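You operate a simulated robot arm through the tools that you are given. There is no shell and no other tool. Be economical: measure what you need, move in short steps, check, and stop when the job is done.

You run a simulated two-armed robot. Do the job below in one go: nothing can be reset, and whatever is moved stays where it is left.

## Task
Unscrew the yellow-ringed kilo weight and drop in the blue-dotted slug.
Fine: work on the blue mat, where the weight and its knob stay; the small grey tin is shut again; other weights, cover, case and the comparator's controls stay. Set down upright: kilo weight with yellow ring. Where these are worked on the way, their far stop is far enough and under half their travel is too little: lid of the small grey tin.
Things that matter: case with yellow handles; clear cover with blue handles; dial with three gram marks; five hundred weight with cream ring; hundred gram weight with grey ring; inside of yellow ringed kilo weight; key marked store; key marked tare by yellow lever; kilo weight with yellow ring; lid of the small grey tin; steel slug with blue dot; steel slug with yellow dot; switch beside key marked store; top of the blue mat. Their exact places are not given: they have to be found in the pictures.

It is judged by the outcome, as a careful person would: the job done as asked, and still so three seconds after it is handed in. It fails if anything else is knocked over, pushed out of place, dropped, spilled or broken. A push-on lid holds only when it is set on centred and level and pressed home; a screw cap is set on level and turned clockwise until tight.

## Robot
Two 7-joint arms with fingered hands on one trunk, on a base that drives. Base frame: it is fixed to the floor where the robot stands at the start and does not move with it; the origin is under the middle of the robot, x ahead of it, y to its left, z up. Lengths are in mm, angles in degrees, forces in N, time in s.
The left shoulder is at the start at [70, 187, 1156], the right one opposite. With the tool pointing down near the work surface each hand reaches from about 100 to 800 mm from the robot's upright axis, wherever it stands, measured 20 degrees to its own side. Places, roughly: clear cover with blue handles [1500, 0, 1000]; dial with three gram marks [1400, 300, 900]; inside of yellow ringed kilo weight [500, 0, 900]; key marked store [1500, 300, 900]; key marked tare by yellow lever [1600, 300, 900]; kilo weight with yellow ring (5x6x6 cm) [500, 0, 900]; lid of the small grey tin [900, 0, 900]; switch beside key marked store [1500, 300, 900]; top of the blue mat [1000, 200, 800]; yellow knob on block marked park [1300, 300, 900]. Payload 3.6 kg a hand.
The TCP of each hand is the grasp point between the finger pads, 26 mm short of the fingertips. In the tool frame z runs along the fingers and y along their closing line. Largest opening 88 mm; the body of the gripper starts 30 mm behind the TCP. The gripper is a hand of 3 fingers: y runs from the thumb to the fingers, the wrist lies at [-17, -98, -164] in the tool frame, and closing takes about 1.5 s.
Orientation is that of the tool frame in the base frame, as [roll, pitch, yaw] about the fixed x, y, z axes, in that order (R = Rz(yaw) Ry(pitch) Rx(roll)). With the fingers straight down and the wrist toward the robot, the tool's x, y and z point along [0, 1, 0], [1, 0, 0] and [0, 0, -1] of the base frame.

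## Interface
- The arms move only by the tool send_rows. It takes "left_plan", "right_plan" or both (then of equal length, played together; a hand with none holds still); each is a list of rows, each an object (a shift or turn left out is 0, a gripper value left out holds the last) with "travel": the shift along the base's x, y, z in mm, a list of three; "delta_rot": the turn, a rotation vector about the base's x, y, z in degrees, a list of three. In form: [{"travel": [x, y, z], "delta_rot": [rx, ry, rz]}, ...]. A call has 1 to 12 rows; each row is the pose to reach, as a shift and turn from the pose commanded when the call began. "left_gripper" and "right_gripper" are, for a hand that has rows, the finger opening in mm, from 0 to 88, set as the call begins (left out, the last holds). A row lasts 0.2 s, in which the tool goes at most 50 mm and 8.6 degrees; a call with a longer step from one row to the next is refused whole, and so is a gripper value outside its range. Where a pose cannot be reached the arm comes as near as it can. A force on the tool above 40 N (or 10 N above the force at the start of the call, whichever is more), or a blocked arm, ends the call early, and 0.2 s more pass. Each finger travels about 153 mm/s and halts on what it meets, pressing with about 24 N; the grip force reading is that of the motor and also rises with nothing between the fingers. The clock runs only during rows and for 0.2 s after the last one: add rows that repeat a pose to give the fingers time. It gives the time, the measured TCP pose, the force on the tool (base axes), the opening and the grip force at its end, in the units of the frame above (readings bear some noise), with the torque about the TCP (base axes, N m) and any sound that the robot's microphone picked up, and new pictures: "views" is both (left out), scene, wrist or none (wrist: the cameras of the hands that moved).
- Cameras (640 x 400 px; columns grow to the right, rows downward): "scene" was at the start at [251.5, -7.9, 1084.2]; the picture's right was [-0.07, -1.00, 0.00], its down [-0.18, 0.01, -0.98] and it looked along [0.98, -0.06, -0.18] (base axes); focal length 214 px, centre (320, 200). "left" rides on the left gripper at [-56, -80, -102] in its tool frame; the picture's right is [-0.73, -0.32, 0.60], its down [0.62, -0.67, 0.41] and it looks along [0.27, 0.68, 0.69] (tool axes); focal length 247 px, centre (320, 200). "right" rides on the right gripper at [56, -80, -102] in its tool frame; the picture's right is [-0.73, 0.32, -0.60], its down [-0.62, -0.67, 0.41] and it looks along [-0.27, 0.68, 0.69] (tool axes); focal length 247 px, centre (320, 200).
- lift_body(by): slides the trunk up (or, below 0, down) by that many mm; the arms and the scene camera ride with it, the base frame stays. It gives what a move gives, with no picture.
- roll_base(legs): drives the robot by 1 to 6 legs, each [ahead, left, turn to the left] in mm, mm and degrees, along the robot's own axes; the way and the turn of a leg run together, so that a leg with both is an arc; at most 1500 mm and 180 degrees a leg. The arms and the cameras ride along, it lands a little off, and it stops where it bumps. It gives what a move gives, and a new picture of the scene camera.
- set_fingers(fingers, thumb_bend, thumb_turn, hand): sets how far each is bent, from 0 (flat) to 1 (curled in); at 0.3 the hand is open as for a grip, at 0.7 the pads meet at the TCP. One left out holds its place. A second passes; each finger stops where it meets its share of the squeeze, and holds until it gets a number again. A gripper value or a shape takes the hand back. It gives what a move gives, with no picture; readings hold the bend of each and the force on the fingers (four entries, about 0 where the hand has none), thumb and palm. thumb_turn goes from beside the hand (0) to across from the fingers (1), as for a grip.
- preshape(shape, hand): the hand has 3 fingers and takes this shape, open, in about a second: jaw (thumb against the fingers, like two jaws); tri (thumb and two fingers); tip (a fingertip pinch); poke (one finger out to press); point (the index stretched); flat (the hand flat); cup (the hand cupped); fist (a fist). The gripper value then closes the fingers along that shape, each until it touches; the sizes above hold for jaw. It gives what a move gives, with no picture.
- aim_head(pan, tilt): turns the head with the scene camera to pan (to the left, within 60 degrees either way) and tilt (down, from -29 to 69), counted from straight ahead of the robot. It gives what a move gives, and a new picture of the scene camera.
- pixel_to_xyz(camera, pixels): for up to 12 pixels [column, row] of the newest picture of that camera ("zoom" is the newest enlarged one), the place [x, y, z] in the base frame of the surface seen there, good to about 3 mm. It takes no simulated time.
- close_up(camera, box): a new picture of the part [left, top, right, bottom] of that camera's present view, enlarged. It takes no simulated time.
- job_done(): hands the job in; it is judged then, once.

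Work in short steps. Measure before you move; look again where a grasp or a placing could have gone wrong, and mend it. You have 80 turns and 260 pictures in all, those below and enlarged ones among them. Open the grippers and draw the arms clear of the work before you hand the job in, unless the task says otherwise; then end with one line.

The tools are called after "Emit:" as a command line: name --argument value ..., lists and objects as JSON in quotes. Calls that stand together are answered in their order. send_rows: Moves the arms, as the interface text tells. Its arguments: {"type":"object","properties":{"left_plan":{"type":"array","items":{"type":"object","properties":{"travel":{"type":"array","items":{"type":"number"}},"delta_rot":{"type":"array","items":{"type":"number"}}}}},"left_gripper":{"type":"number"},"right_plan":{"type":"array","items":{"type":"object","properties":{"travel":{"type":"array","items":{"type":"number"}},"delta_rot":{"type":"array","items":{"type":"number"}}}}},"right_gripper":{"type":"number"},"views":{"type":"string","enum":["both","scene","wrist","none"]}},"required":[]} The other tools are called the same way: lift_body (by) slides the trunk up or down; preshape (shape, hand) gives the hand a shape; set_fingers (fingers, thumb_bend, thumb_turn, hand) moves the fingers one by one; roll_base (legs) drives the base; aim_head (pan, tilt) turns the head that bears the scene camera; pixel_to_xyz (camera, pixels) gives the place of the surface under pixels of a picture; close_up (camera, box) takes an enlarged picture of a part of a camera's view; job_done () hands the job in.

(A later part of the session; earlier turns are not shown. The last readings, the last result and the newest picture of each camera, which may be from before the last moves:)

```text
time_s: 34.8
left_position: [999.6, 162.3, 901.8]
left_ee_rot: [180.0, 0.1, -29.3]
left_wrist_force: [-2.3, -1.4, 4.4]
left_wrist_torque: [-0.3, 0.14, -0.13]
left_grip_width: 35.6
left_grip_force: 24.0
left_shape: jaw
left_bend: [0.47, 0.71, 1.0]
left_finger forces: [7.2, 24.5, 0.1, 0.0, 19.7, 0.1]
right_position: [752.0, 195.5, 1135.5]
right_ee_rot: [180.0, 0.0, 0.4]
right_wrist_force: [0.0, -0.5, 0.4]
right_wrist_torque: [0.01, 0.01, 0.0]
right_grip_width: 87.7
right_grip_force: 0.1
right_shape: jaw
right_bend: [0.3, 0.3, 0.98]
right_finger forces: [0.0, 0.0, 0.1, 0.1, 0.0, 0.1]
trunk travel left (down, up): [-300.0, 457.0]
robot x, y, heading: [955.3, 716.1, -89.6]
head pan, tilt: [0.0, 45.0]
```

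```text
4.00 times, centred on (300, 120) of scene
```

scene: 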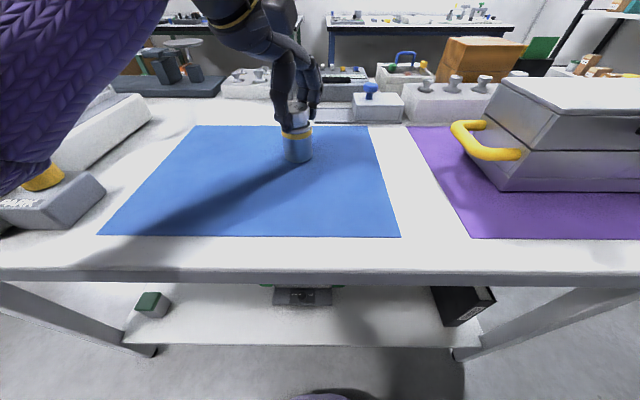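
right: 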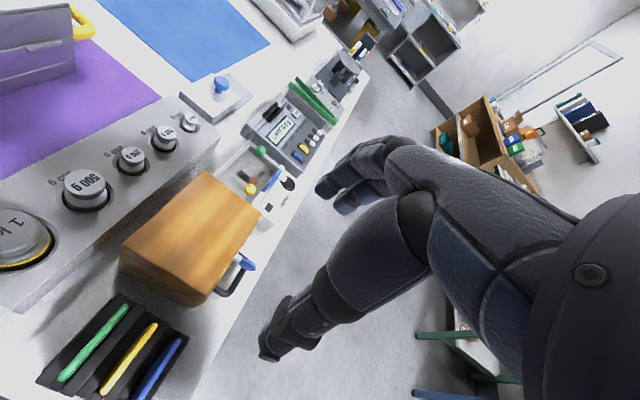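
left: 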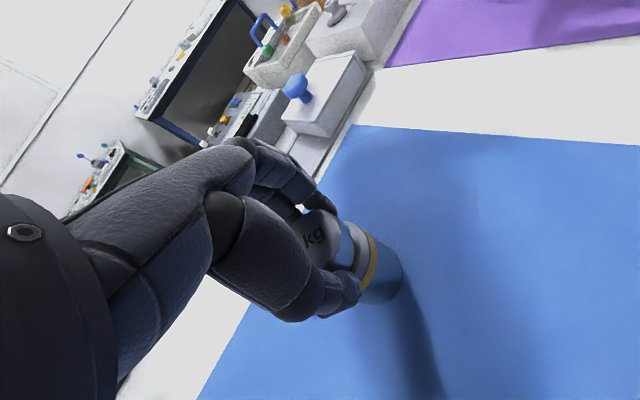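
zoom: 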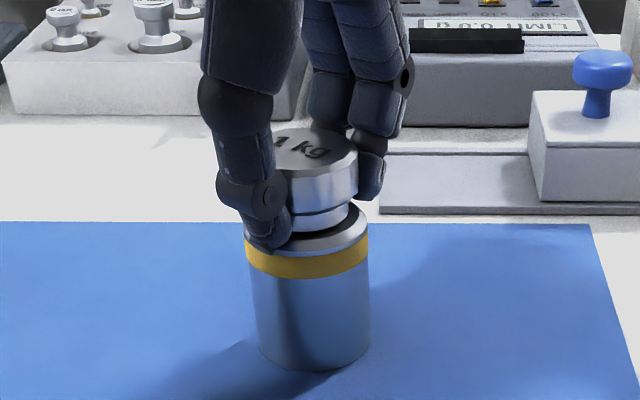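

The knob turned with the hand. I continue another 50° and check whether the knob rises relative to the body.

Emit:
send_rows --left_plan '[{"delta_rot": [0, 0, 7]}, {"delta_rot": [0, 0, 14]}, {"delta_rot": [0, 0, 21]}, {"delta_rot": [0, 0, 28]}, {"delta_rot": [0, 0, 35]}, {"delta_rot": [0, 0, 42]}, {"delta_rot": [0, 0, 50]}]' --views "none"

Emit:
close_up --camera "scene" --box '[250, 70, 350, 170]'

Emit:
close_up --camera "left" --box '[280, 170, 440, 320]'

```text
time_s: 36.4
left_position: [1000.4, 162.8, 902.4]
left_ee_rot: [180.0, 0.1, 20.7]
left_wrist_force: [-1.6, -3.0, 7.4]
left_wrist_torque: [-0.33, -0.13, -0.1]
left_grip_width: 36.0
left_grip_force: 23.0
left_shape: jaw
left_bend: [0.47, 0.71, 1.0]
left_finger forces: [8.1, 25.4, 0.0, 0.1, 20.2, 0.0]
right_position: [751.2, 195.7, 1136.7]
right_ee_rot: [180.0, 0.0, 0.5]
right_wrist_force: [0.3, -0.3, 0.2]
right_wrist_torque: [-0.03, 0.02, 0.0]
right_grip_width: 87.7
right_grip_force: 0.0
right_shape: jaw
right_bend: [0.3, 0.3, 0.98]
right_finger forces: [0.0, 0.1, 0.1, 0.0, 0.0, 0.0]
trunk travel left (down, up): [-300.0, 457.0]
robot x, y, heading: [962.1, 712.5, -89.7]
head pan, tilt: [0.0, 45.0]
```

```text
4.00 times, centred on (300, 120) of scene
```

zoom: 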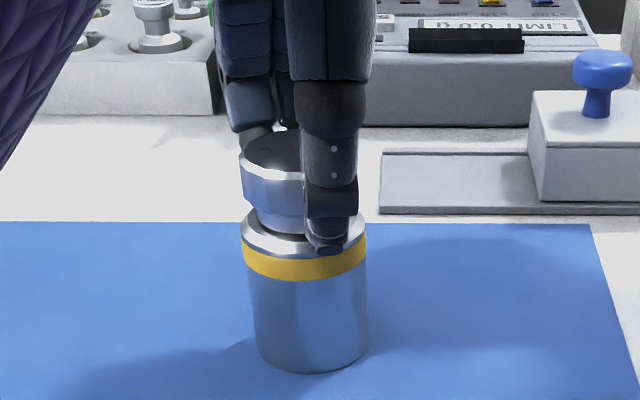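

```text
2.67 times, centred on (360, 245) of left
```

zoom: 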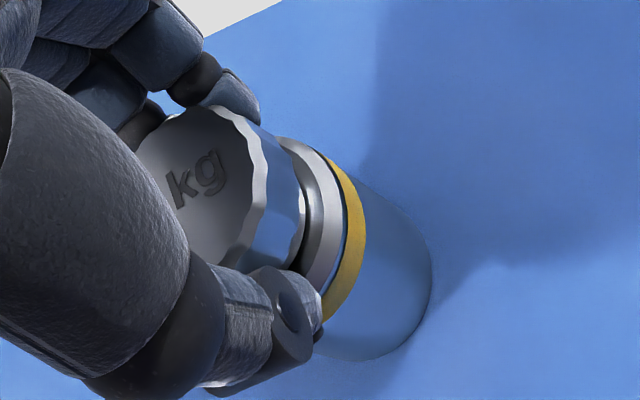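

Upward force on the hand grew, suggesting the knob is climbing. I test by lifting 8 mm and looking.

Emit:
send_rows --left_plan '[{"travel": [0, 0, 3]}, {"travel": [0, 0, 6]}, {"travel": [0, 0, 8]}, {"travel": [0, 0, 8]}]' --views "none"

Emit:
close_up --camera "scene" --box '[250, 70, 350, 170]'

```text
time_s: 37.4
left_position: [1000.7, 161.3, 908.1]
left_ee_rot: [-179.8, -0.1, 20.6]
left_wrist_force: [0.2, -0.8, -1.2]
left_wrist_torque: [0.03, -0.03, -0.01]
left_grip_width: 35.5
left_grip_force: 24.3
left_shape: jaw
left_bend: [0.47, 0.71, 1.0]
left_finger forces: [7.1, 13.5, 0.1, 0.1, 18.5, 0.1]
right_position: [751.7, 194.9, 1135.3]
right_ee_rot: [180.0, 0.0, 0.4]
right_wrist_force: [0.6, 0.3, -0.4]
right_wrist_torque: [-0.02, 0.02, -0.02]
right_grip_width: 87.4
right_grip_force: 0.0
right_shape: jaw
right_bend: [0.3, 0.3, 0.98]
right_finger forces: [0.0, 0.1, 0.1, 0.0, 0.0, 0.1]
trunk travel left (down, up): [-300.0, 457.0]
robot x, y, heading: [959.4, 717.0, -89.7]
head pan, tilt: [0.0, 45.0]
```

```text
4.00 times, centred on (300, 120) of scene
```

zoom: 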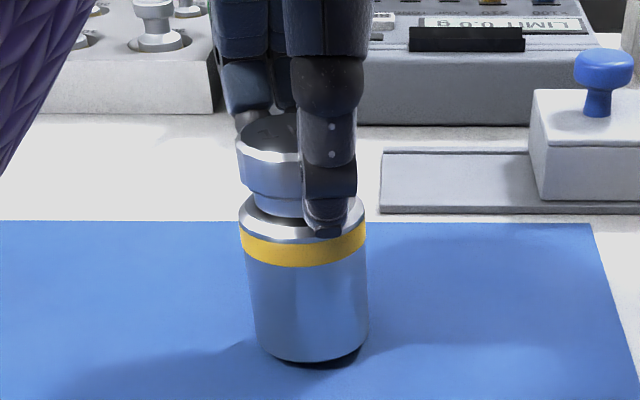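

Body still follows, so it merely spun on the mat. I set it down, wind the left hand back to yaw −70, and bring the right hand tilted to a staging place on the −x side to hold the body.

Emit:
send_rows --left_plan '[{"travel": [0, 0, -4], "delta_rot": [0, 0, 0]}, {"travel": [0, 0, -7], "delta_rot": [0, 0, -8]}, {"travel": [0, 0, -7], "delta_rot": [0, 0, -16]}, {"travel": [0, 0, -7], "delta_rot": [0, 0, -24]}, {"travel": [0, 0, -7], "delta_rot": [0, 0, -32]}, {"travel": [0, 0, -7], "delta_rot": [0, 0, -40]}, {"travel": [0, 0, -7], "delta_rot": [0, 0, -48]}, {"travel": [0, 0, -7], "delta_rot": [0, 0, -56]}, {"travel": [0, 0, -7], "delta_rot": [0, 0, -64]}, {"travel": [0, 0, -7], "delta_rot": [0, 0, -72]}, {"travel": [0, 0, -7], "delta_rot": [0, 0, -80]}, {"travel": [0, 0, -7], "delta_rot": [0, 0, -88]}]' --right_plan '[{"travel": [0, 0, 0]}, {"travel": [0, 0, 0], "delta_rot": [0, -7.5, 0]}, {"travel": [0, 0, -10], "delta_rot": [0, -15, 0]}, {"travel": [0, -5, -20], "delta_rot": [0, -22.5, 0]}, {"travel": [0, -10, -40], "delta_rot": [0, -30, 0]}, {"travel": [5, -15, -70], "delta_rot": [0, -37.5, 0]}, {"travel": [15, -20, -100], "delta_rot": [0, -45, 0]}, {"travel": [30, -25, -130], "delta_rot": [0, -52.5, 0]}, {"travel": [50, -30, -160], "delta_rot": [0, -60, 0]}, {"travel": [80, -34, -190], "delta_rot": [0, -60, 0]}, {"travel": [110, -34, -214], "delta_rot": [0, -60, 0]}, {"travel": [120, -34, -217], "delta_rot": [0, -60, 0]}]' --right_gripper 88 --views "both"

Emit:
close_up --camera "scene" --box '[220, 50, 420, 180]'

```text
time_s: 40.0
left_position: [1000.2, 161.6, 902.5]
left_ee_rot: [-179.9, 0.1, -67.6]
left_wrist_force: [0.3, -0.7, 0.2]
left_wrist_torque: [-0.01, 0.06, 0.04]
left_grip_width: 35.8
left_grip_force: 24.0
left_shape: jaw
left_bend: [0.47, 0.71, 1.0]
left_finger forces: [8.2, 13.4, 0.0, 0.1, 19.0, 0.1]
right_position: [872.3, 163.6, 918.1]
right_ee_rot: [179.3, -60.0, 0.8]
right_wrist_force: [0.3, -0.5, 0.3]
right_wrist_torque: [0.0, -0.02, -0.01]
right_grip_width: 87.7
right_grip_force: 0.1
right_shape: jaw
right_bend: [0.3, 0.3, 0.98]
right_finger forces: [0.0, 0.1, 0.1, 0.0, 0.0, 0.0]
trunk travel left (down, up): [-300.0, 457.0]
robot x, y, heading: [958.9, 717.8, -89.5]
head pan, tilt: [0.0, 45.0]
```

scene: 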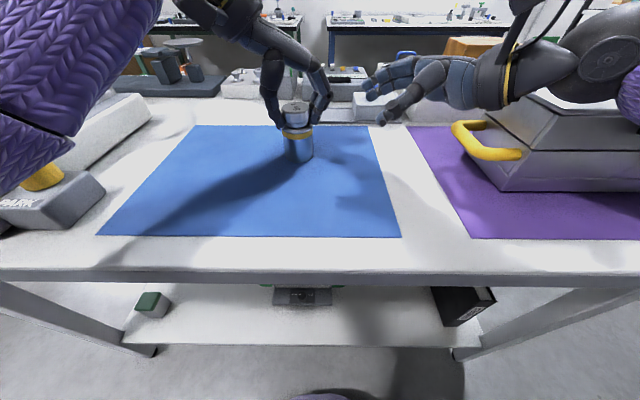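
right: 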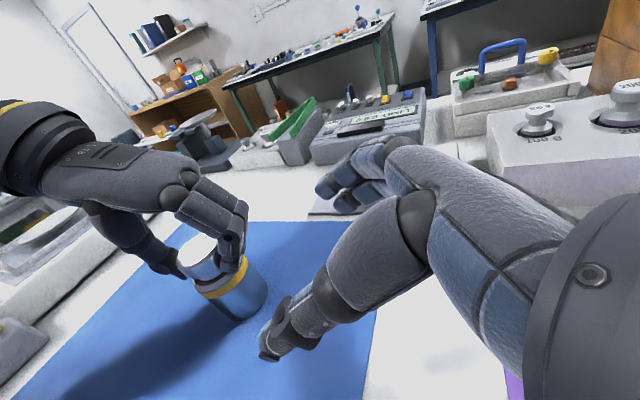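
left: 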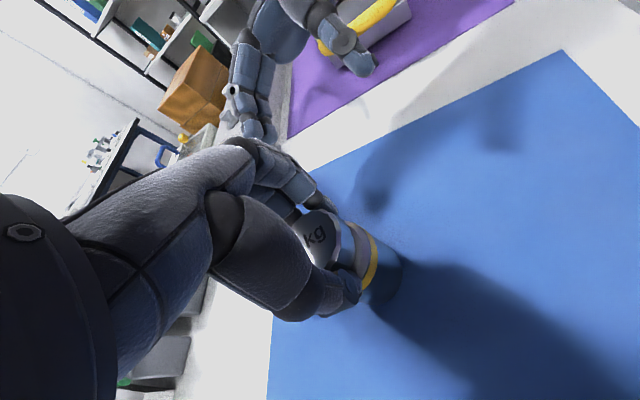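

```text
3.08 times, centred on (320, 115) of scene
```

zoom: 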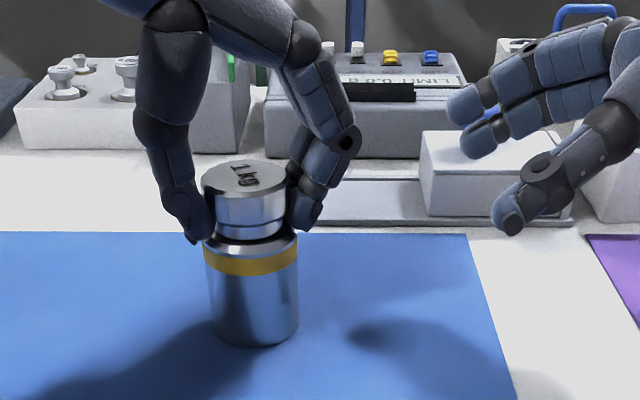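

Right hand is staged. To avoid finger clashes I open the left hand and raise it, then slide the right hand around the body.

Emit:
send_rows --left_plan '[{"travel": [0, 0, 0]}, {"travel": [0, 0, 0]}, {"travel": [0, 0, 0]}, {"travel": [0, 0, 15]}, {"travel": [0, 0, 40]}, {"travel": [0, 0, 80]}, {"travel": [0, 0, 110]}, {"travel": [0, 0, 110]}]' --left_gripper 88 --views "none"

Emit:
send_rows --right_plan '[{"travel": [20, 0, -9]}, {"travel": [50, -1, -23]}, {"travel": [80, -2, -38]}, {"travel": [105, -2.6, -50]}, {"travel": [126, -2.6, -60]}, {"travel": [126, -2.6, -60]}]' --right_gripper 88 --views "both"

Emit:
close_up --camera "scene" --box '[220, 50, 420, 180]'

```text
time_s: 41.8
left_position: [999.5, 163.0, 1014.3]
left_ee_rot: [-179.8, 0.0, -67.5]
left_wrist_force: [-0.3, -0.8, -0.2]
left_wrist_torque: [-0.01, 0.01, -0.01]
left_grip_width: 88.0
left_grip_force: 0.0
left_shape: jaw
left_bend: [0.3, 0.3, 0.98]
left_finger forces: [0.0, 0.1, 0.0, 0.1, 0.0, 0.1]
right_position: [871.9, 163.1, 918.2]
right_ee_rot: [179.3, -59.9, 0.9]
right_wrist_force: [-1.3, 0.5, 0.3]
right_wrist_torque: [0.03, -0.02, 0.03]
right_grip_width: 87.6
right_grip_force: 0.0
right_shape: jaw
right_bend: [0.3, 0.3, 0.98]
right_finger forces: [0.0, 0.0, 0.1, 0.1, 0.0, 0.0]
trunk travel left (down, up): [-300.0, 457.0]
robot x, y, heading: [959.1, 716.0, -89.7]
head pan, tilt: [0.0, 45.0]
```

```text
time_s: 43.2
left_position: [1001.4, 162.7, 1013.0]
left_ee_rot: [-179.9, 0.1, -67.5]
left_wrist_force: [-0.3, 0.5, 0.1]
left_wrist_torque: [0.01, 0.0, 0.01]
left_grip_width: 87.7
left_grip_force: 0.2
left_shape: jaw
left_bend: [0.3, 0.3, 0.98]
left_finger forces: [0.0, 0.0, 0.1, 0.1, 0.0, 0.0]
right_position: [999.0, 160.1, 859.2]
right_ee_rot: [179.1, -59.9, 1.1]
right_wrist_force: [0.1, -0.1, 0.4]
right_wrist_torque: [-0.01, -0.01, 0.0]
right_grip_width: 87.7
right_grip_force: 0.0
right_shape: jaw
right_bend: [0.3, 0.3, 0.98]
right_finger forces: [0.0, 0.0, 0.0, 0.1, 0.0, 0.0]
trunk travel left (down, up): [-300.0, 457.0]
robot x, y, heading: [961.8, 717.6, -89.5]
head pan, tilt: [0.0, 45.0]
```

scene: 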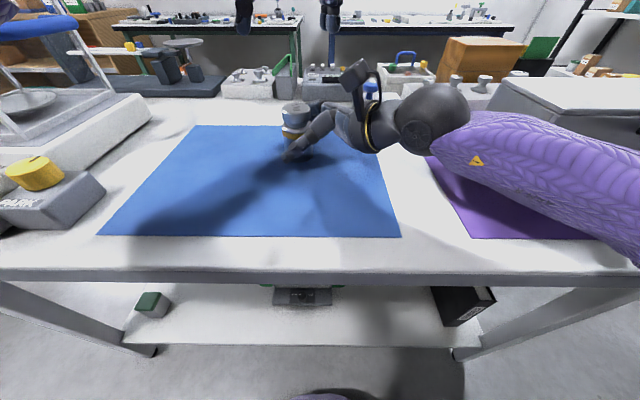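
right: 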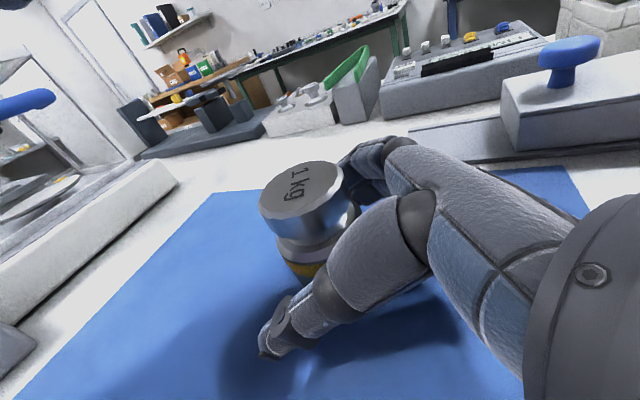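

```text
3.08 times, centred on (320, 115) of scene
```

zoom: 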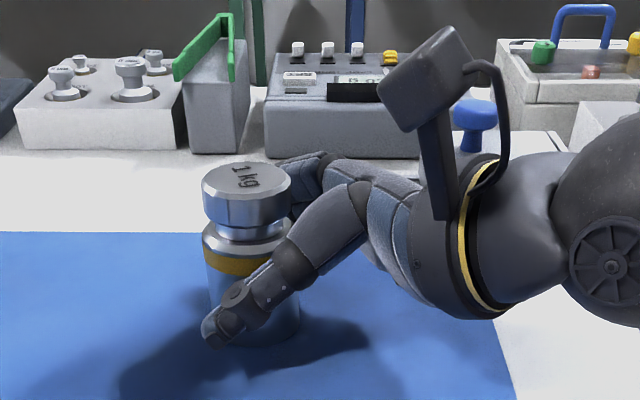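

Right fingers straddle the body. Closing them.

Emit:
send_rows --right_plan '[{"travel": [0, 0, 0]}, {"travel": [0, 0, 0]}, {"travel": [0, 0, 0]}, {"travel": [0, 0, 0]}, {"travel": [0, 0, 0]}, {"travel": [0, 0, 0]}, {"travel": [0, 0, 0]}]' --right_gripper 30 --views "wrist"

Emit:
close_up --camera "scene" --box '[220, 50, 420, 180]'

Emit:
pixel_to_xyz --camera "scene" --pixels '[[297, 108], [285, 108], [309, 108], [297, 103], [355, 70]]'

```text
time_s: 44.8
left_position: [1000.5, 161.3, 1013.6]
left_ee_rot: [-179.9, 0.0, -67.5]
left_wrist_force: [-1.0, 0.0, 0.7]
left_wrist_torque: [0.02, -0.03, -0.01]
left_grip_width: 88.0
left_grip_force: 0.0
left_shape: jaw
left_bend: [0.3, 0.3, 0.98]
left_finger forces: [0.0, 0.0, 0.0, 0.0, 0.1, 0.1]
right_position: [998.6, 159.9, 859.8]
right_ee_rot: [179.0, -60.0, 1.3]
right_wrist_force: [3.2, -0.6, 1.6]
right_wrist_torque: [-0.27, -0.12, 0.06]
right_grip_width: 31.8
right_grip_force: 24.1
right_shape: jaw
right_bend: [0.6, 0.64, 1.0]
right_finger forces: [0.1, 25.7, 0.0, 0.0, 26.2, 0.1]
trunk travel left (down, up): [-300.0, 457.0]
robot x, y, heading: [958.7, 713.5, -89.4]
head pan, tilt: [0.0, 45.0]
```

right: 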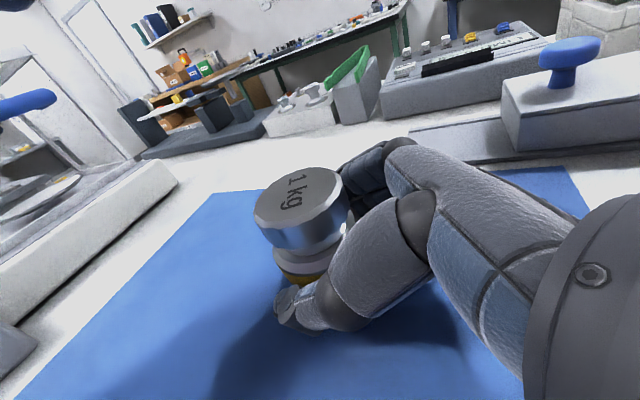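

```text
3.08 times, centred on (320, 115) of scene
```

zoom: 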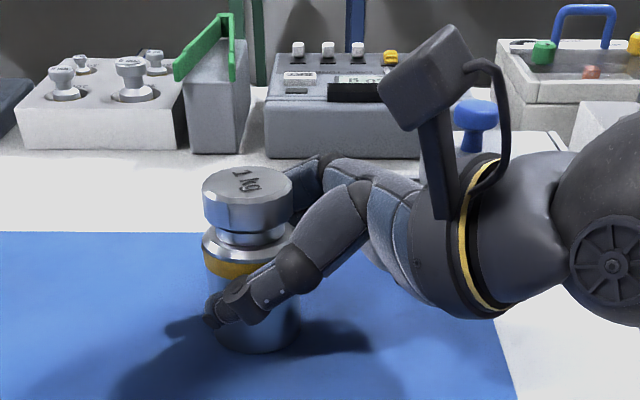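

```text
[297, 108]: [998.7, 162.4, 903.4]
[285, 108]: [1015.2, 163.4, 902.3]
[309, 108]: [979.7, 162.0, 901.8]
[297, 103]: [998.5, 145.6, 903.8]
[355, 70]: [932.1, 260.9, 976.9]
```

Body is held (24 N). I check heights of the right hand's knuckles before bringing the left hand down on the knob.

Emit:
pixel_to_xyz --camera "zoom" --pixels '[[325, 158], [345, 165], [370, 165], [400, 180], [360, 190], [330, 205], [300, 250], [410, 200], [270, 285], [315, 190]]'

Emit:
send_rows --left_plan '[{"delta_rot": [0, 0, -6]}, {"delta_rot": [0, 0, -13]}, {"delta_rot": [0, 0, -20]}, {"travel": [0, 0, -20], "delta_rot": [0, 0, -26]}, {"travel": [0, -1, -40], "delta_rot": [0, 0, -26]}, {"travel": [0, -1, -60], "delta_rot": [0, 0, -26]}, {"travel": [0, -1, -60], "delta_rot": [0, 0, -26]}]' --left_gripper 66 --views "both"

Emit:
close_up --camera "scene" --box '[220, 50, 420, 180]'

```text
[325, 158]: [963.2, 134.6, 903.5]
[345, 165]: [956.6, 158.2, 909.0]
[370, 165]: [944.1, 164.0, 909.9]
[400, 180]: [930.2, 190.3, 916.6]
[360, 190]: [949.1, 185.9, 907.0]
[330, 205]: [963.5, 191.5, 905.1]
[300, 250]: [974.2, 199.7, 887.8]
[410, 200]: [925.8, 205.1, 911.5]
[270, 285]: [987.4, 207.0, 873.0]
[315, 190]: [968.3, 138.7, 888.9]
```

```text
time_s: 46.4
left_position: [999.6, 160.8, 953.3]
left_ee_rot: [180.0, 0.0, -93.4]
left_wrist_force: [-0.3, 0.1, 0.7]
left_wrist_torque: [0.0, 0.02, 0.01]
left_grip_width: 66.3
left_grip_force: 0.1
left_shape: jaw
left_bend: [0.34, 0.51, 0.99]
left_finger forces: [0.0, 0.1, 0.0, 0.1, 0.1, 0.0]
right_position: [998.0, 159.2, 859.8]
right_ee_rot: [178.8, -60.0, 1.4]
right_wrist_force: [3.4, -1.5, 2.7]
right_wrist_torque: [-0.27, -0.13, 0.01]
right_grip_width: 31.5
right_grip_force: 24.1
right_shape: jaw
right_bend: [0.6, 0.64, 1.0]
right_finger forces: [0.1, 25.7, 0.0, 0.0, 26.2, 0.0]
trunk travel left (down, up): [-300.0, 457.0]
robot x, y, heading: [963.8, 714.3, -89.4]
head pan, tilt: [0.0, 45.0]
```

scene: 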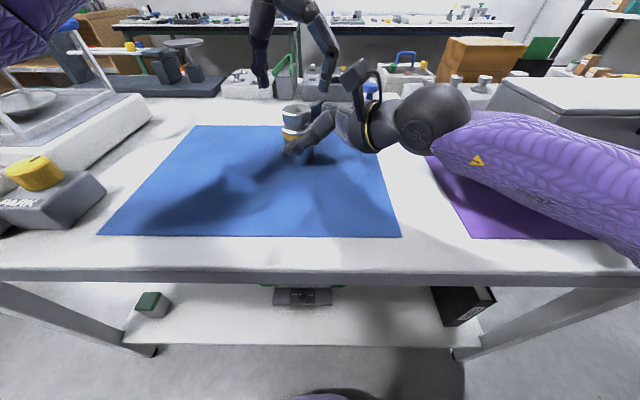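
left: 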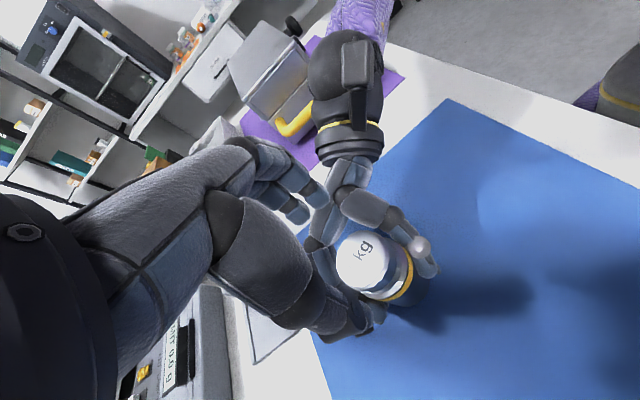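

```text
3.08 times, centred on (320, 115) of scene
```

zoom: 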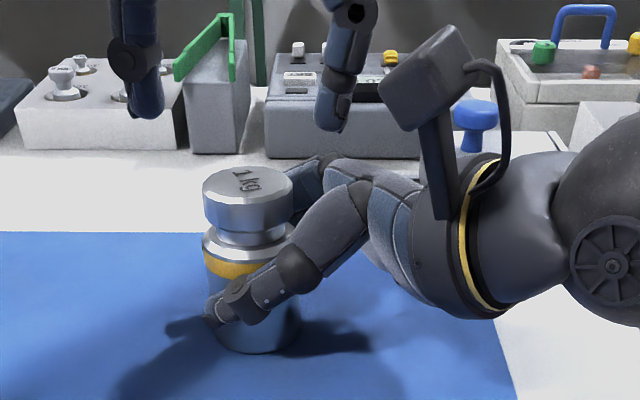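

Right knuckles sit at z≈905 and would clash with the left fingers. I regrip with the right hand flatter (75° tilt), lower and 12 mm further back.

Emit:
send_rows --right_plan '[{"travel": [0, 0, 0]}, {"travel": [0, 0, 0]}, {"travel": [0, 0, 0]}, {"travel": [-5, 0, 0], "delta_rot": [0, -6, 0]}, {"travel": [-11, 1, -2], "delta_rot": [0, -12, 0]}, {"travel": [-11, 1, -4], "delta_rot": [0, -15, 0]}, {"travel": [-11, 1, -4], "delta_rot": [0, -15, 0]}]' --right_gripper 88 --views "none"

Emit:
send_rows --right_plan '[{"travel": [0, 0, 0]}, {"travel": [0, 0, 0]}, {"travel": [0, 0, 0]}, {"travel": [0, 0, 0]}, {"travel": [0, 0, 0]}, {"travel": [0, 0, 0]}, {"travel": [0, 0, 0]}]' --right_gripper 30 --views "wrist"

Emit:
close_up --camera "scene" --box '[220, 50, 420, 180]'

Emit:
pixel_to_xyz --camera "zoom" --pixels '[[325, 175], [345, 175], [370, 175], [400, 190], [360, 200], [330, 215], [300, 250], [247, 185], [240, 170]]'

```text
time_s: 48.0
left_position: [1000.0, 161.2, 953.4]
left_ee_rot: [-179.9, 0.0, -93.5]
left_wrist_force: [-0.3, 0.3, 0.9]
left_wrist_torque: [0.01, 0.0, 0.0]
left_grip_width: 66.4
left_grip_force: 0.1
left_shape: jaw
left_bend: [0.34, 0.51, 0.99]
left_finger forces: [0.1, 0.0, 0.0, 0.1, 0.1, 0.0]
right_position: [987.3, 160.0, 854.9]
right_ee_rot: [178.0, -74.9, 1.9]
right_wrist_force: [-0.1, 0.5, -0.6]
right_wrist_torque: [-0.02, 0.02, 0.0]
right_grip_width: 87.7
right_grip_force: 0.1
right_shape: jaw
right_bend: [0.3, 0.3, 0.98]
right_finger forces: [0.0, 0.1, 0.0, 0.1, 0.0, 0.0]
trunk travel left (down, up): [-300.0, 457.0]
robot x, y, heading: [956.5, 716.7, -89.6]
head pan, tilt: [0.0, 45.0]
```

```text
time_s: 49.6
left_position: [1000.4, 162.2, 953.1]
left_ee_rot: [-179.9, 0.1, -93.5]
left_wrist_force: [1.3, -0.3, 0.0]
left_wrist_torque: [0.0, 0.02, 0.0]
left_grip_width: 66.2
left_grip_force: 0.1
left_shape: jaw
left_bend: [0.34, 0.51, 0.99]
left_finger forces: [0.1, 0.0, 0.1, 0.0, 0.0, 0.0]
right_position: [985.9, 160.8, 855.1]
right_ee_rot: [177.8, -74.9, 2.1]
right_wrist_force: [2.2, 1.1, 0.1]
right_wrist_torque: [0.06, 0.04, -0.02]
right_grip_width: 41.0
right_grip_force: 24.2
right_shape: jaw
right_bend: [0.46, 0.68, 1.0]
right_finger forces: [8.7, 13.0, 0.1, 0.0, 22.5, 0.0]
trunk travel left (down, up): [-300.0, 457.0]
robot x, y, heading: [961.0, 715.6, -89.5]
head pan, tilt: [0.0, 45.0]
```

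right: 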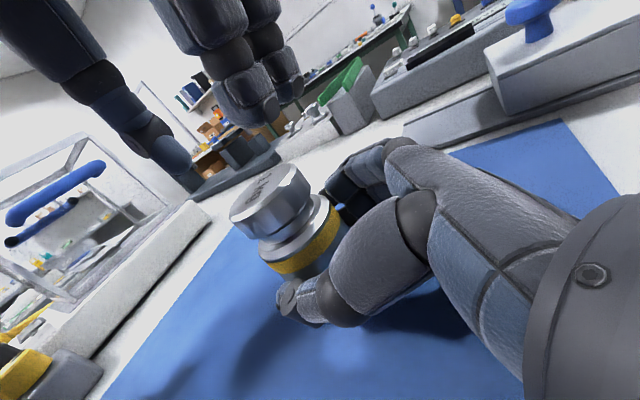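

```text
3.08 times, centred on (320, 115) of scene
```

zoom: 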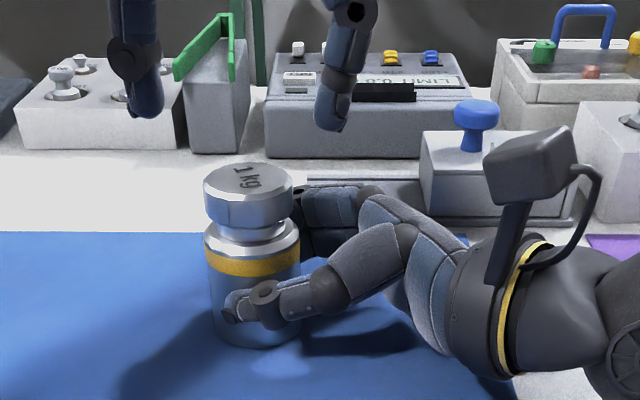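

```text
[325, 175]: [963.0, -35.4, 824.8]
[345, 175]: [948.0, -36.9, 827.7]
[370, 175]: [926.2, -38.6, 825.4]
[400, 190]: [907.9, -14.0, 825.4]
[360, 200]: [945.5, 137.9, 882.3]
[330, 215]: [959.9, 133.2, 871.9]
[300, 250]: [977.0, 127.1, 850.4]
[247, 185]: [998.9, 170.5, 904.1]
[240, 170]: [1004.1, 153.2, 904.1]
```

Plenty of clearance now. Left descends onto the knob and grips.

Emit:
send_rows --left_plan '[{"travel": [0, 0, -15]}, {"travel": [0, 0, -30]}, {"travel": [0, 0, -42]}, {"travel": [0, 0, -48]}, {"travel": [0, 0, -48]}]' --left_gripper 70 --views "none"

Emit:
send_rows --left_plan '[{"travel": [0, 0, 0]}, {"travel": [0, 0, 0]}, {"travel": [0, 0, 0]}, {"travel": [0, 0, 0]}, {"travel": [0, 0, 0]}, {"travel": [0, 0, 0]}]' --left_gripper 30 --views "wrist"

Emit:
close_up --camera "scene" --box '[220, 50, 420, 180]'

```text
time_s: 50.8
left_position: [999.9, 160.2, 903.2]
left_ee_rot: [-179.9, 0.0, -93.5]
left_wrist_force: [-0.6, 0.6, -0.5]
left_wrist_torque: [0.01, 0.0, 0.0]
left_grip_width: 69.5
left_grip_force: 0.0
left_shape: jaw
left_bend: [0.33, 0.47, 0.99]
left_finger forces: [0.0, 0.1, 0.1, 0.0, 0.1, 0.0]
right_position: [987.8, 160.2, 854.4]
right_ee_rot: [177.7, -74.9, 2.3]
right_wrist_force: [0.5, 0.4, 0.0]
right_wrist_torque: [0.08, 0.05, -0.03]
right_grip_width: 40.9
right_grip_force: 23.5
right_shape: jaw
right_bend: [0.46, 0.68, 1.0]
right_finger forces: [8.6, 13.3, 0.0, 0.1, 22.2, 0.1]
trunk travel left (down, up): [-300.0, 457.0]
robot x, y, heading: [961.5, 717.7, -89.8]
head pan, tilt: [0.0, 45.0]
```

```text
time_s: 52.2
left_position: [1000.7, 159.7, 905.1]
left_ee_rot: [-179.9, 0.1, -93.5]
left_wrist_force: [-2.2, 1.7, 0.1]
left_wrist_torque: [0.06, 0.08, -0.02]
left_grip_width: 34.4
left_grip_force: 24.1
left_shape: jaw
left_bend: [0.47, 0.72, 1.0]
left_finger forces: [15.3, 7.8, 0.0, 0.0, 21.3, 0.0]
right_position: [987.2, 159.4, 854.2]
right_ee_rot: [177.9, -75.1, 2.0]
right_wrist_force: [1.6, 0.0, -0.4]
right_wrist_torque: [0.08, 0.06, 0.0]
right_grip_width: 40.8
right_grip_force: 23.9
right_shape: jaw
right_bend: [0.46, 0.68, 1.0]
right_finger forces: [9.4, 14.6, 0.1, 0.1, 21.9, 0.0]
trunk travel left (down, up): [-300.0, 457.0]
robot x, y, heading: [959.8, 715.6, -89.4]
head pan, tilt: [0.0, 45.0]
```

left: 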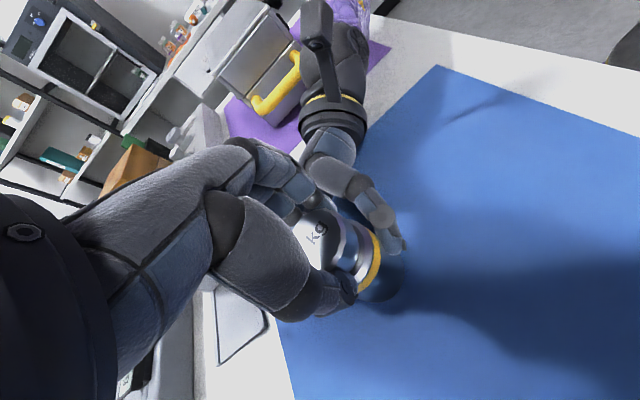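

```text
3.08 times, centred on (320, 115) of scene
```

zoom: 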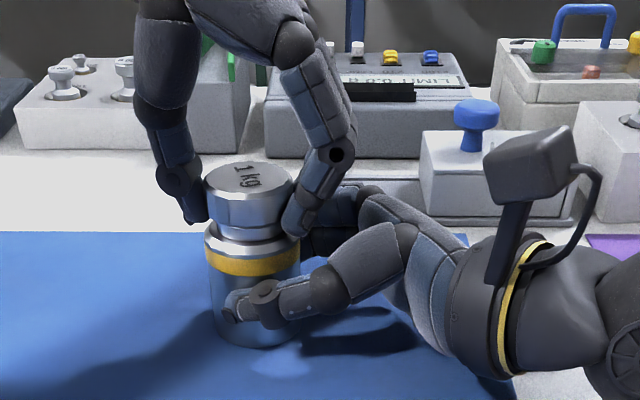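

Both hands are gripped. I twist the knob 90° counter-clockwise.

Emit:
send_rows --left_plan '[{"delta_rot": [0, 0, 6]}, {"delta_rot": [0, 0, 14]}, {"delta_rot": [0, 0, 22]}, {"delta_rot": [0, 0, 30]}, {"delta_rot": [0, 0, 38]}, {"delta_rot": [0, 0, 46]}, {"delta_rot": [0, 0, 54]}, {"delta_rot": [0, 0, 62]}, {"delta_rot": [0, 0, 70]}, {"delta_rot": [0, 0, 78]}, {"delta_rot": [0, 0, 86]}, {"delta_rot": [0, 0, 92]}]' --views "wrist"

Emit:
close_up --camera "scene" --box '[220, 50, 420, 180]'

```text
time_s: 54.8
left_position: [999.9, 161.9, 904.8]
left_ee_rot: [-180.0, 0.2, -1.4]
left_wrist_force: [-4.4, 5.2, 3.2]
left_wrist_torque: [0.09, 0.04, -0.02]
left_grip_width: 34.3
left_grip_force: 23.7
left_shape: jaw
left_bend: [0.48, 0.72, 1.0]
left_finger forces: [15.7, 7.1, 0.0, 0.0, 26.5, 0.1]
right_position: [987.1, 160.4, 855.2]
right_ee_rot: [177.9, -75.0, 2.1]
right_wrist_force: [3.7, -4.6, 0.1]
right_wrist_torque: [0.13, 0.09, -0.04]
right_grip_width: 40.7
right_grip_force: 23.9
right_shape: jaw
right_bend: [0.46, 0.68, 1.0]
right_finger forces: [11.6, 16.8, 0.0, 0.1, 21.1, 0.0]
trunk travel left (down, up): [-300.0, 457.0]
robot x, y, heading: [956.8, 717.3, -89.4]
head pan, tilt: [0.0, 45.0]
```

left: 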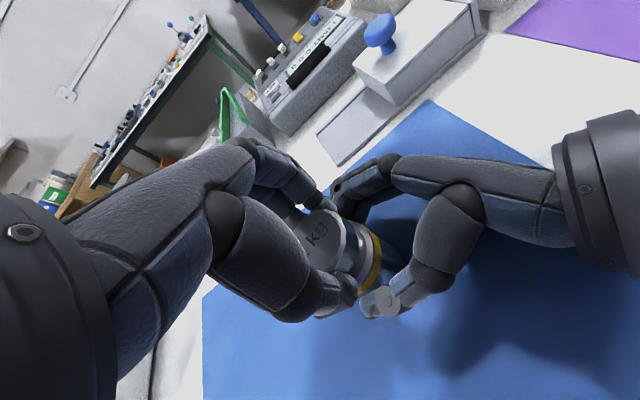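

```text
3.08 times, centred on (320, 115) of scene
```

zoom: 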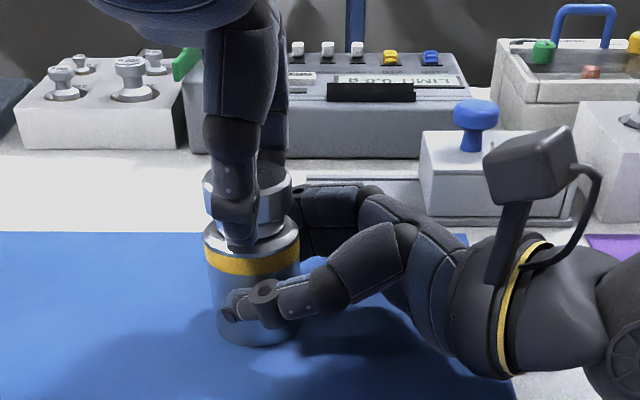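

Good twist with low torque. I open, wind back 92°, regrip and twist again.

Emit:
send_rows --left_plan '[{"travel": [0, 0, 0]}, {"travel": [0, 0, 0]}, {"delta_rot": [0, 0, -8]}, {"delta_rot": [0, 0, -16]}, {"delta_rot": [0, 0, -24.5]}, {"delta_rot": [0, 0, -33]}, {"delta_rot": [0, 0, -41.5]}, {"delta_rot": [0, 0, -50]}, {"delta_rot": [0, 0, -58.5]}, {"delta_rot": [0, 0, -67]}, {"delta_rot": [0, 0, -75.5]}, {"delta_rot": [0, 0, -84]}]' --left_gripper 74 --views "none"

Emit:
close_up --camera "scene" --box '[250, 70, 350, 170]'

Emit:
pixel_to_xyz --camera "zoom" --pixels '[[290, 130], [290, 145], [310, 140]]'

Emit:
send_rows --left_plan '[{"travel": [0, 0, 0]}, {"travel": [0, 0, 0]}, {"travel": [0, 0, 0]}, {"travel": [0, 0, 0]}, {"travel": [0, 0, 0]}, {"travel": [0, 0, 0]}]' --left_gripper 30 --views "none"

Emit:
send_rows --left_plan '[{"delta_rot": [0, 0, 6]}, {"delta_rot": [0, 0, 14]}, {"delta_rot": [0, 0, 22]}, {"delta_rot": [0, 0, 30]}, {"delta_rot": [0, 0, 38]}, {"delta_rot": [0, 0, 46]}, {"delta_rot": [0, 0, 54]}, {"delta_rot": [0, 0, 62]}, {"delta_rot": [0, 0, 70]}, {"delta_rot": [0, 0, 78]}, {"delta_rot": [0, 0, 84]}, {"delta_rot": [0, 0, 84]}]' --views "wrist"

Emit:
close_up --camera "scene" --box '[250, 70, 350, 170]'

```text
time_s: 57.4
left_position: [1000.7, 161.4, 904.6]
left_ee_rot: [-179.9, 0.0, -85.7]
left_wrist_force: [-1.2, 0.9, -0.4]
left_wrist_torque: [-0.06, 0.02, -0.02]
left_grip_width: 73.5
left_grip_force: 0.0
left_shape: jaw
left_bend: [0.32, 0.42, 0.99]
left_finger forces: [0.0, 0.0, 0.0, 0.1, 0.1, 0.0]
right_position: [986.5, 159.2, 855.6]
right_ee_rot: [177.7, -74.9, 2.3]
right_wrist_force: [0.1, 0.7, 0.4]
right_wrist_torque: [0.12, 0.06, 0.0]
right_grip_width: 40.5
right_grip_force: 24.4
right_shape: jaw
right_bend: [0.46, 0.68, 1.0]
right_finger forces: [9.3, 14.5, 0.0, 0.0, 22.4, 0.1]
trunk travel left (down, up): [-300.0, 457.0]
robot x, y, heading: [959.2, 717.3, -89.7]
head pan, tilt: [0.0, 45.0]
```

```text
4.00 times, centred on (300, 120) of scene
```

zoom: 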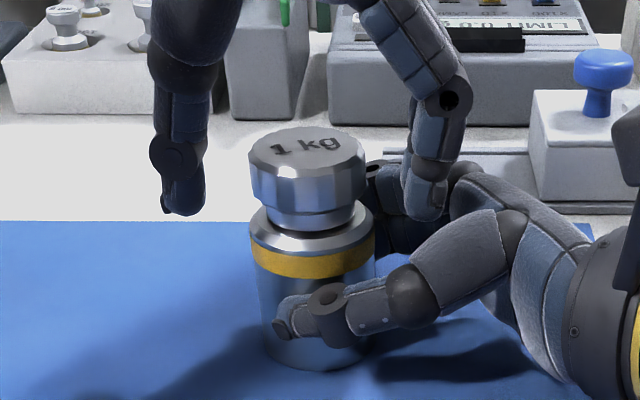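

```text
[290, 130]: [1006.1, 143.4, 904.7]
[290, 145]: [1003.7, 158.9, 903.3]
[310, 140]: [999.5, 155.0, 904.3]
```

```text
time_s: 58.8
left_position: [999.8, 161.3, 904.3]
left_ee_rot: [-179.9, 0.1, -85.5]
left_wrist_force: [-0.8, -0.8, 0.1]
left_wrist_torque: [-0.03, 0.05, -0.03]
left_grip_width: 34.6
left_grip_force: 24.4
left_shape: jaw
left_bend: [0.47, 0.72, 1.0]
left_finger forces: [10.9, 12.3, 0.1, 0.0, 21.1, 0.0]
right_position: [986.4, 160.2, 854.6]
right_ee_rot: [178.1, -75.1, 2.0]
right_wrist_force: [1.0, 0.3, -0.3]
right_wrist_torque: [0.09, 0.05, 0.01]
right_grip_width: 40.4
right_grip_force: 24.1
right_shape: jaw
right_bend: [0.46, 0.68, 1.0]
right_finger forces: [9.7, 14.6, 0.0, 0.0, 22.7, 0.0]
trunk travel left (down, up): [-300.0, 457.0]
robot x, y, heading: [960.2, 716.6, -89.5]
head pan, tilt: [0.0, 45.0]
```

```text
time_s: 61.4
left_position: [999.7, 162.6, 905.2]
left_ee_rot: [-179.9, 0.1, -1.4]
left_wrist_force: [-5.2, 4.7, 5.1]
left_wrist_torque: [0.12, 0.12, -0.04]
left_grip_width: 34.7
left_grip_force: 24.1
left_shape: jaw
left_bend: [0.47, 0.72, 1.0]
left_finger forces: [14.0, 8.5, 0.1, 0.0, 26.1, 0.0]
right_position: [986.4, 158.6, 855.8]
right_ee_rot: [177.8, -75.0, 2.2]
right_wrist_force: [4.9, -4.0, -0.3]
right_wrist_torque: [0.16, 0.1, 0.01]
right_grip_width: 40.7
right_grip_force: 23.8
right_shape: jaw
right_bend: [0.46, 0.68, 1.0]
right_finger forces: [11.9, 16.9, 0.0, 0.0, 21.2, 0.0]
trunk travel left (down, up): [-300.0, 457.0]
robot x, y, heading: [958.8, 717.9, -89.7]
head pan, tilt: [0.0, 45.0]
```

left: 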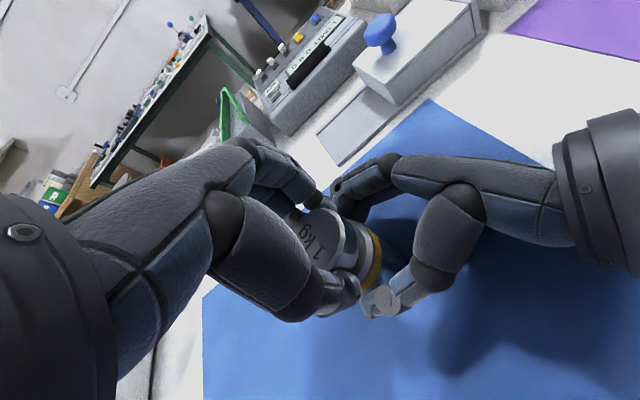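

```text
4.00 times, centred on (300, 120) of scene
```

zoom: 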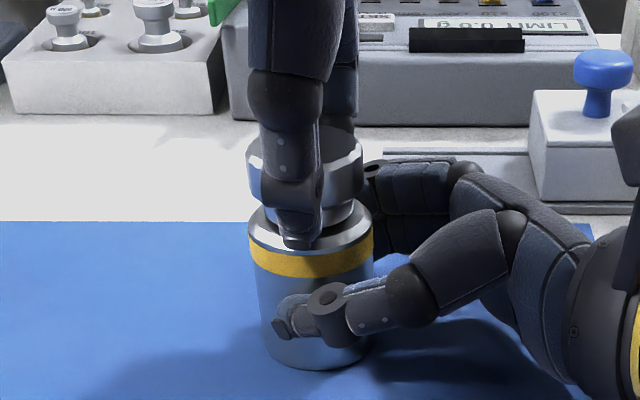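

About 175° turned. I try a gentle lift of the knob with the body held.

Emit:
send_rows --left_plan '[{"travel": [0, 0, 1.5]}, {"travel": [0, 0, 3]}, {"travel": [0, 0, 5]}, {"travel": [0, 0, 5]}]' --views "none"

Emit:
close_up --camera "scene" --box '[250, 70, 350, 170]'

```text
time_s: 62.4
left_position: [1000.2, 161.3, 908.1]
left_ee_rot: [-179.7, 0.0, -1.3]
left_wrist_force: [-2.1, 0.6, -8.4]
left_wrist_torque: [-0.03, 0.06, 0.02]
left_grip_width: 34.6
left_grip_force: 23.7
left_shape: jaw
left_bend: [0.47, 0.72, 1.0]
left_finger forces: [14.2, 9.7, 0.0, 0.0, 23.0, 0.1]
right_position: [987.4, 160.1, 856.4]
right_ee_rot: [178.4, -75.0, 1.6]
right_wrist_force: [1.8, -0.3, -0.3]
right_wrist_torque: [0.05, 0.06, -0.03]
right_grip_width: 40.6
right_grip_force: 24.1
right_shape: jaw
right_bend: [0.46, 0.68, 1.0]
right_finger forces: [11.9, 12.3, 0.1, 0.0, 22.4, 0.0]
trunk travel left (down, up): [-300.0, 457.0]
robot x, y, heading: [960.0, 719.1, -89.7]
head pan, tilt: [0.0, 45.0]
```

```text
4.00 times, centred on (300, 120) of scene
```

zoom: 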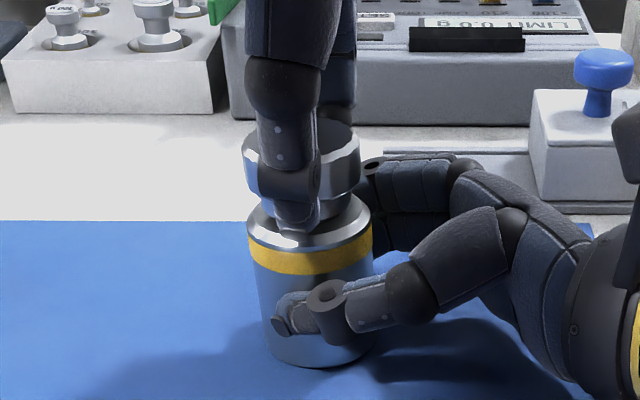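

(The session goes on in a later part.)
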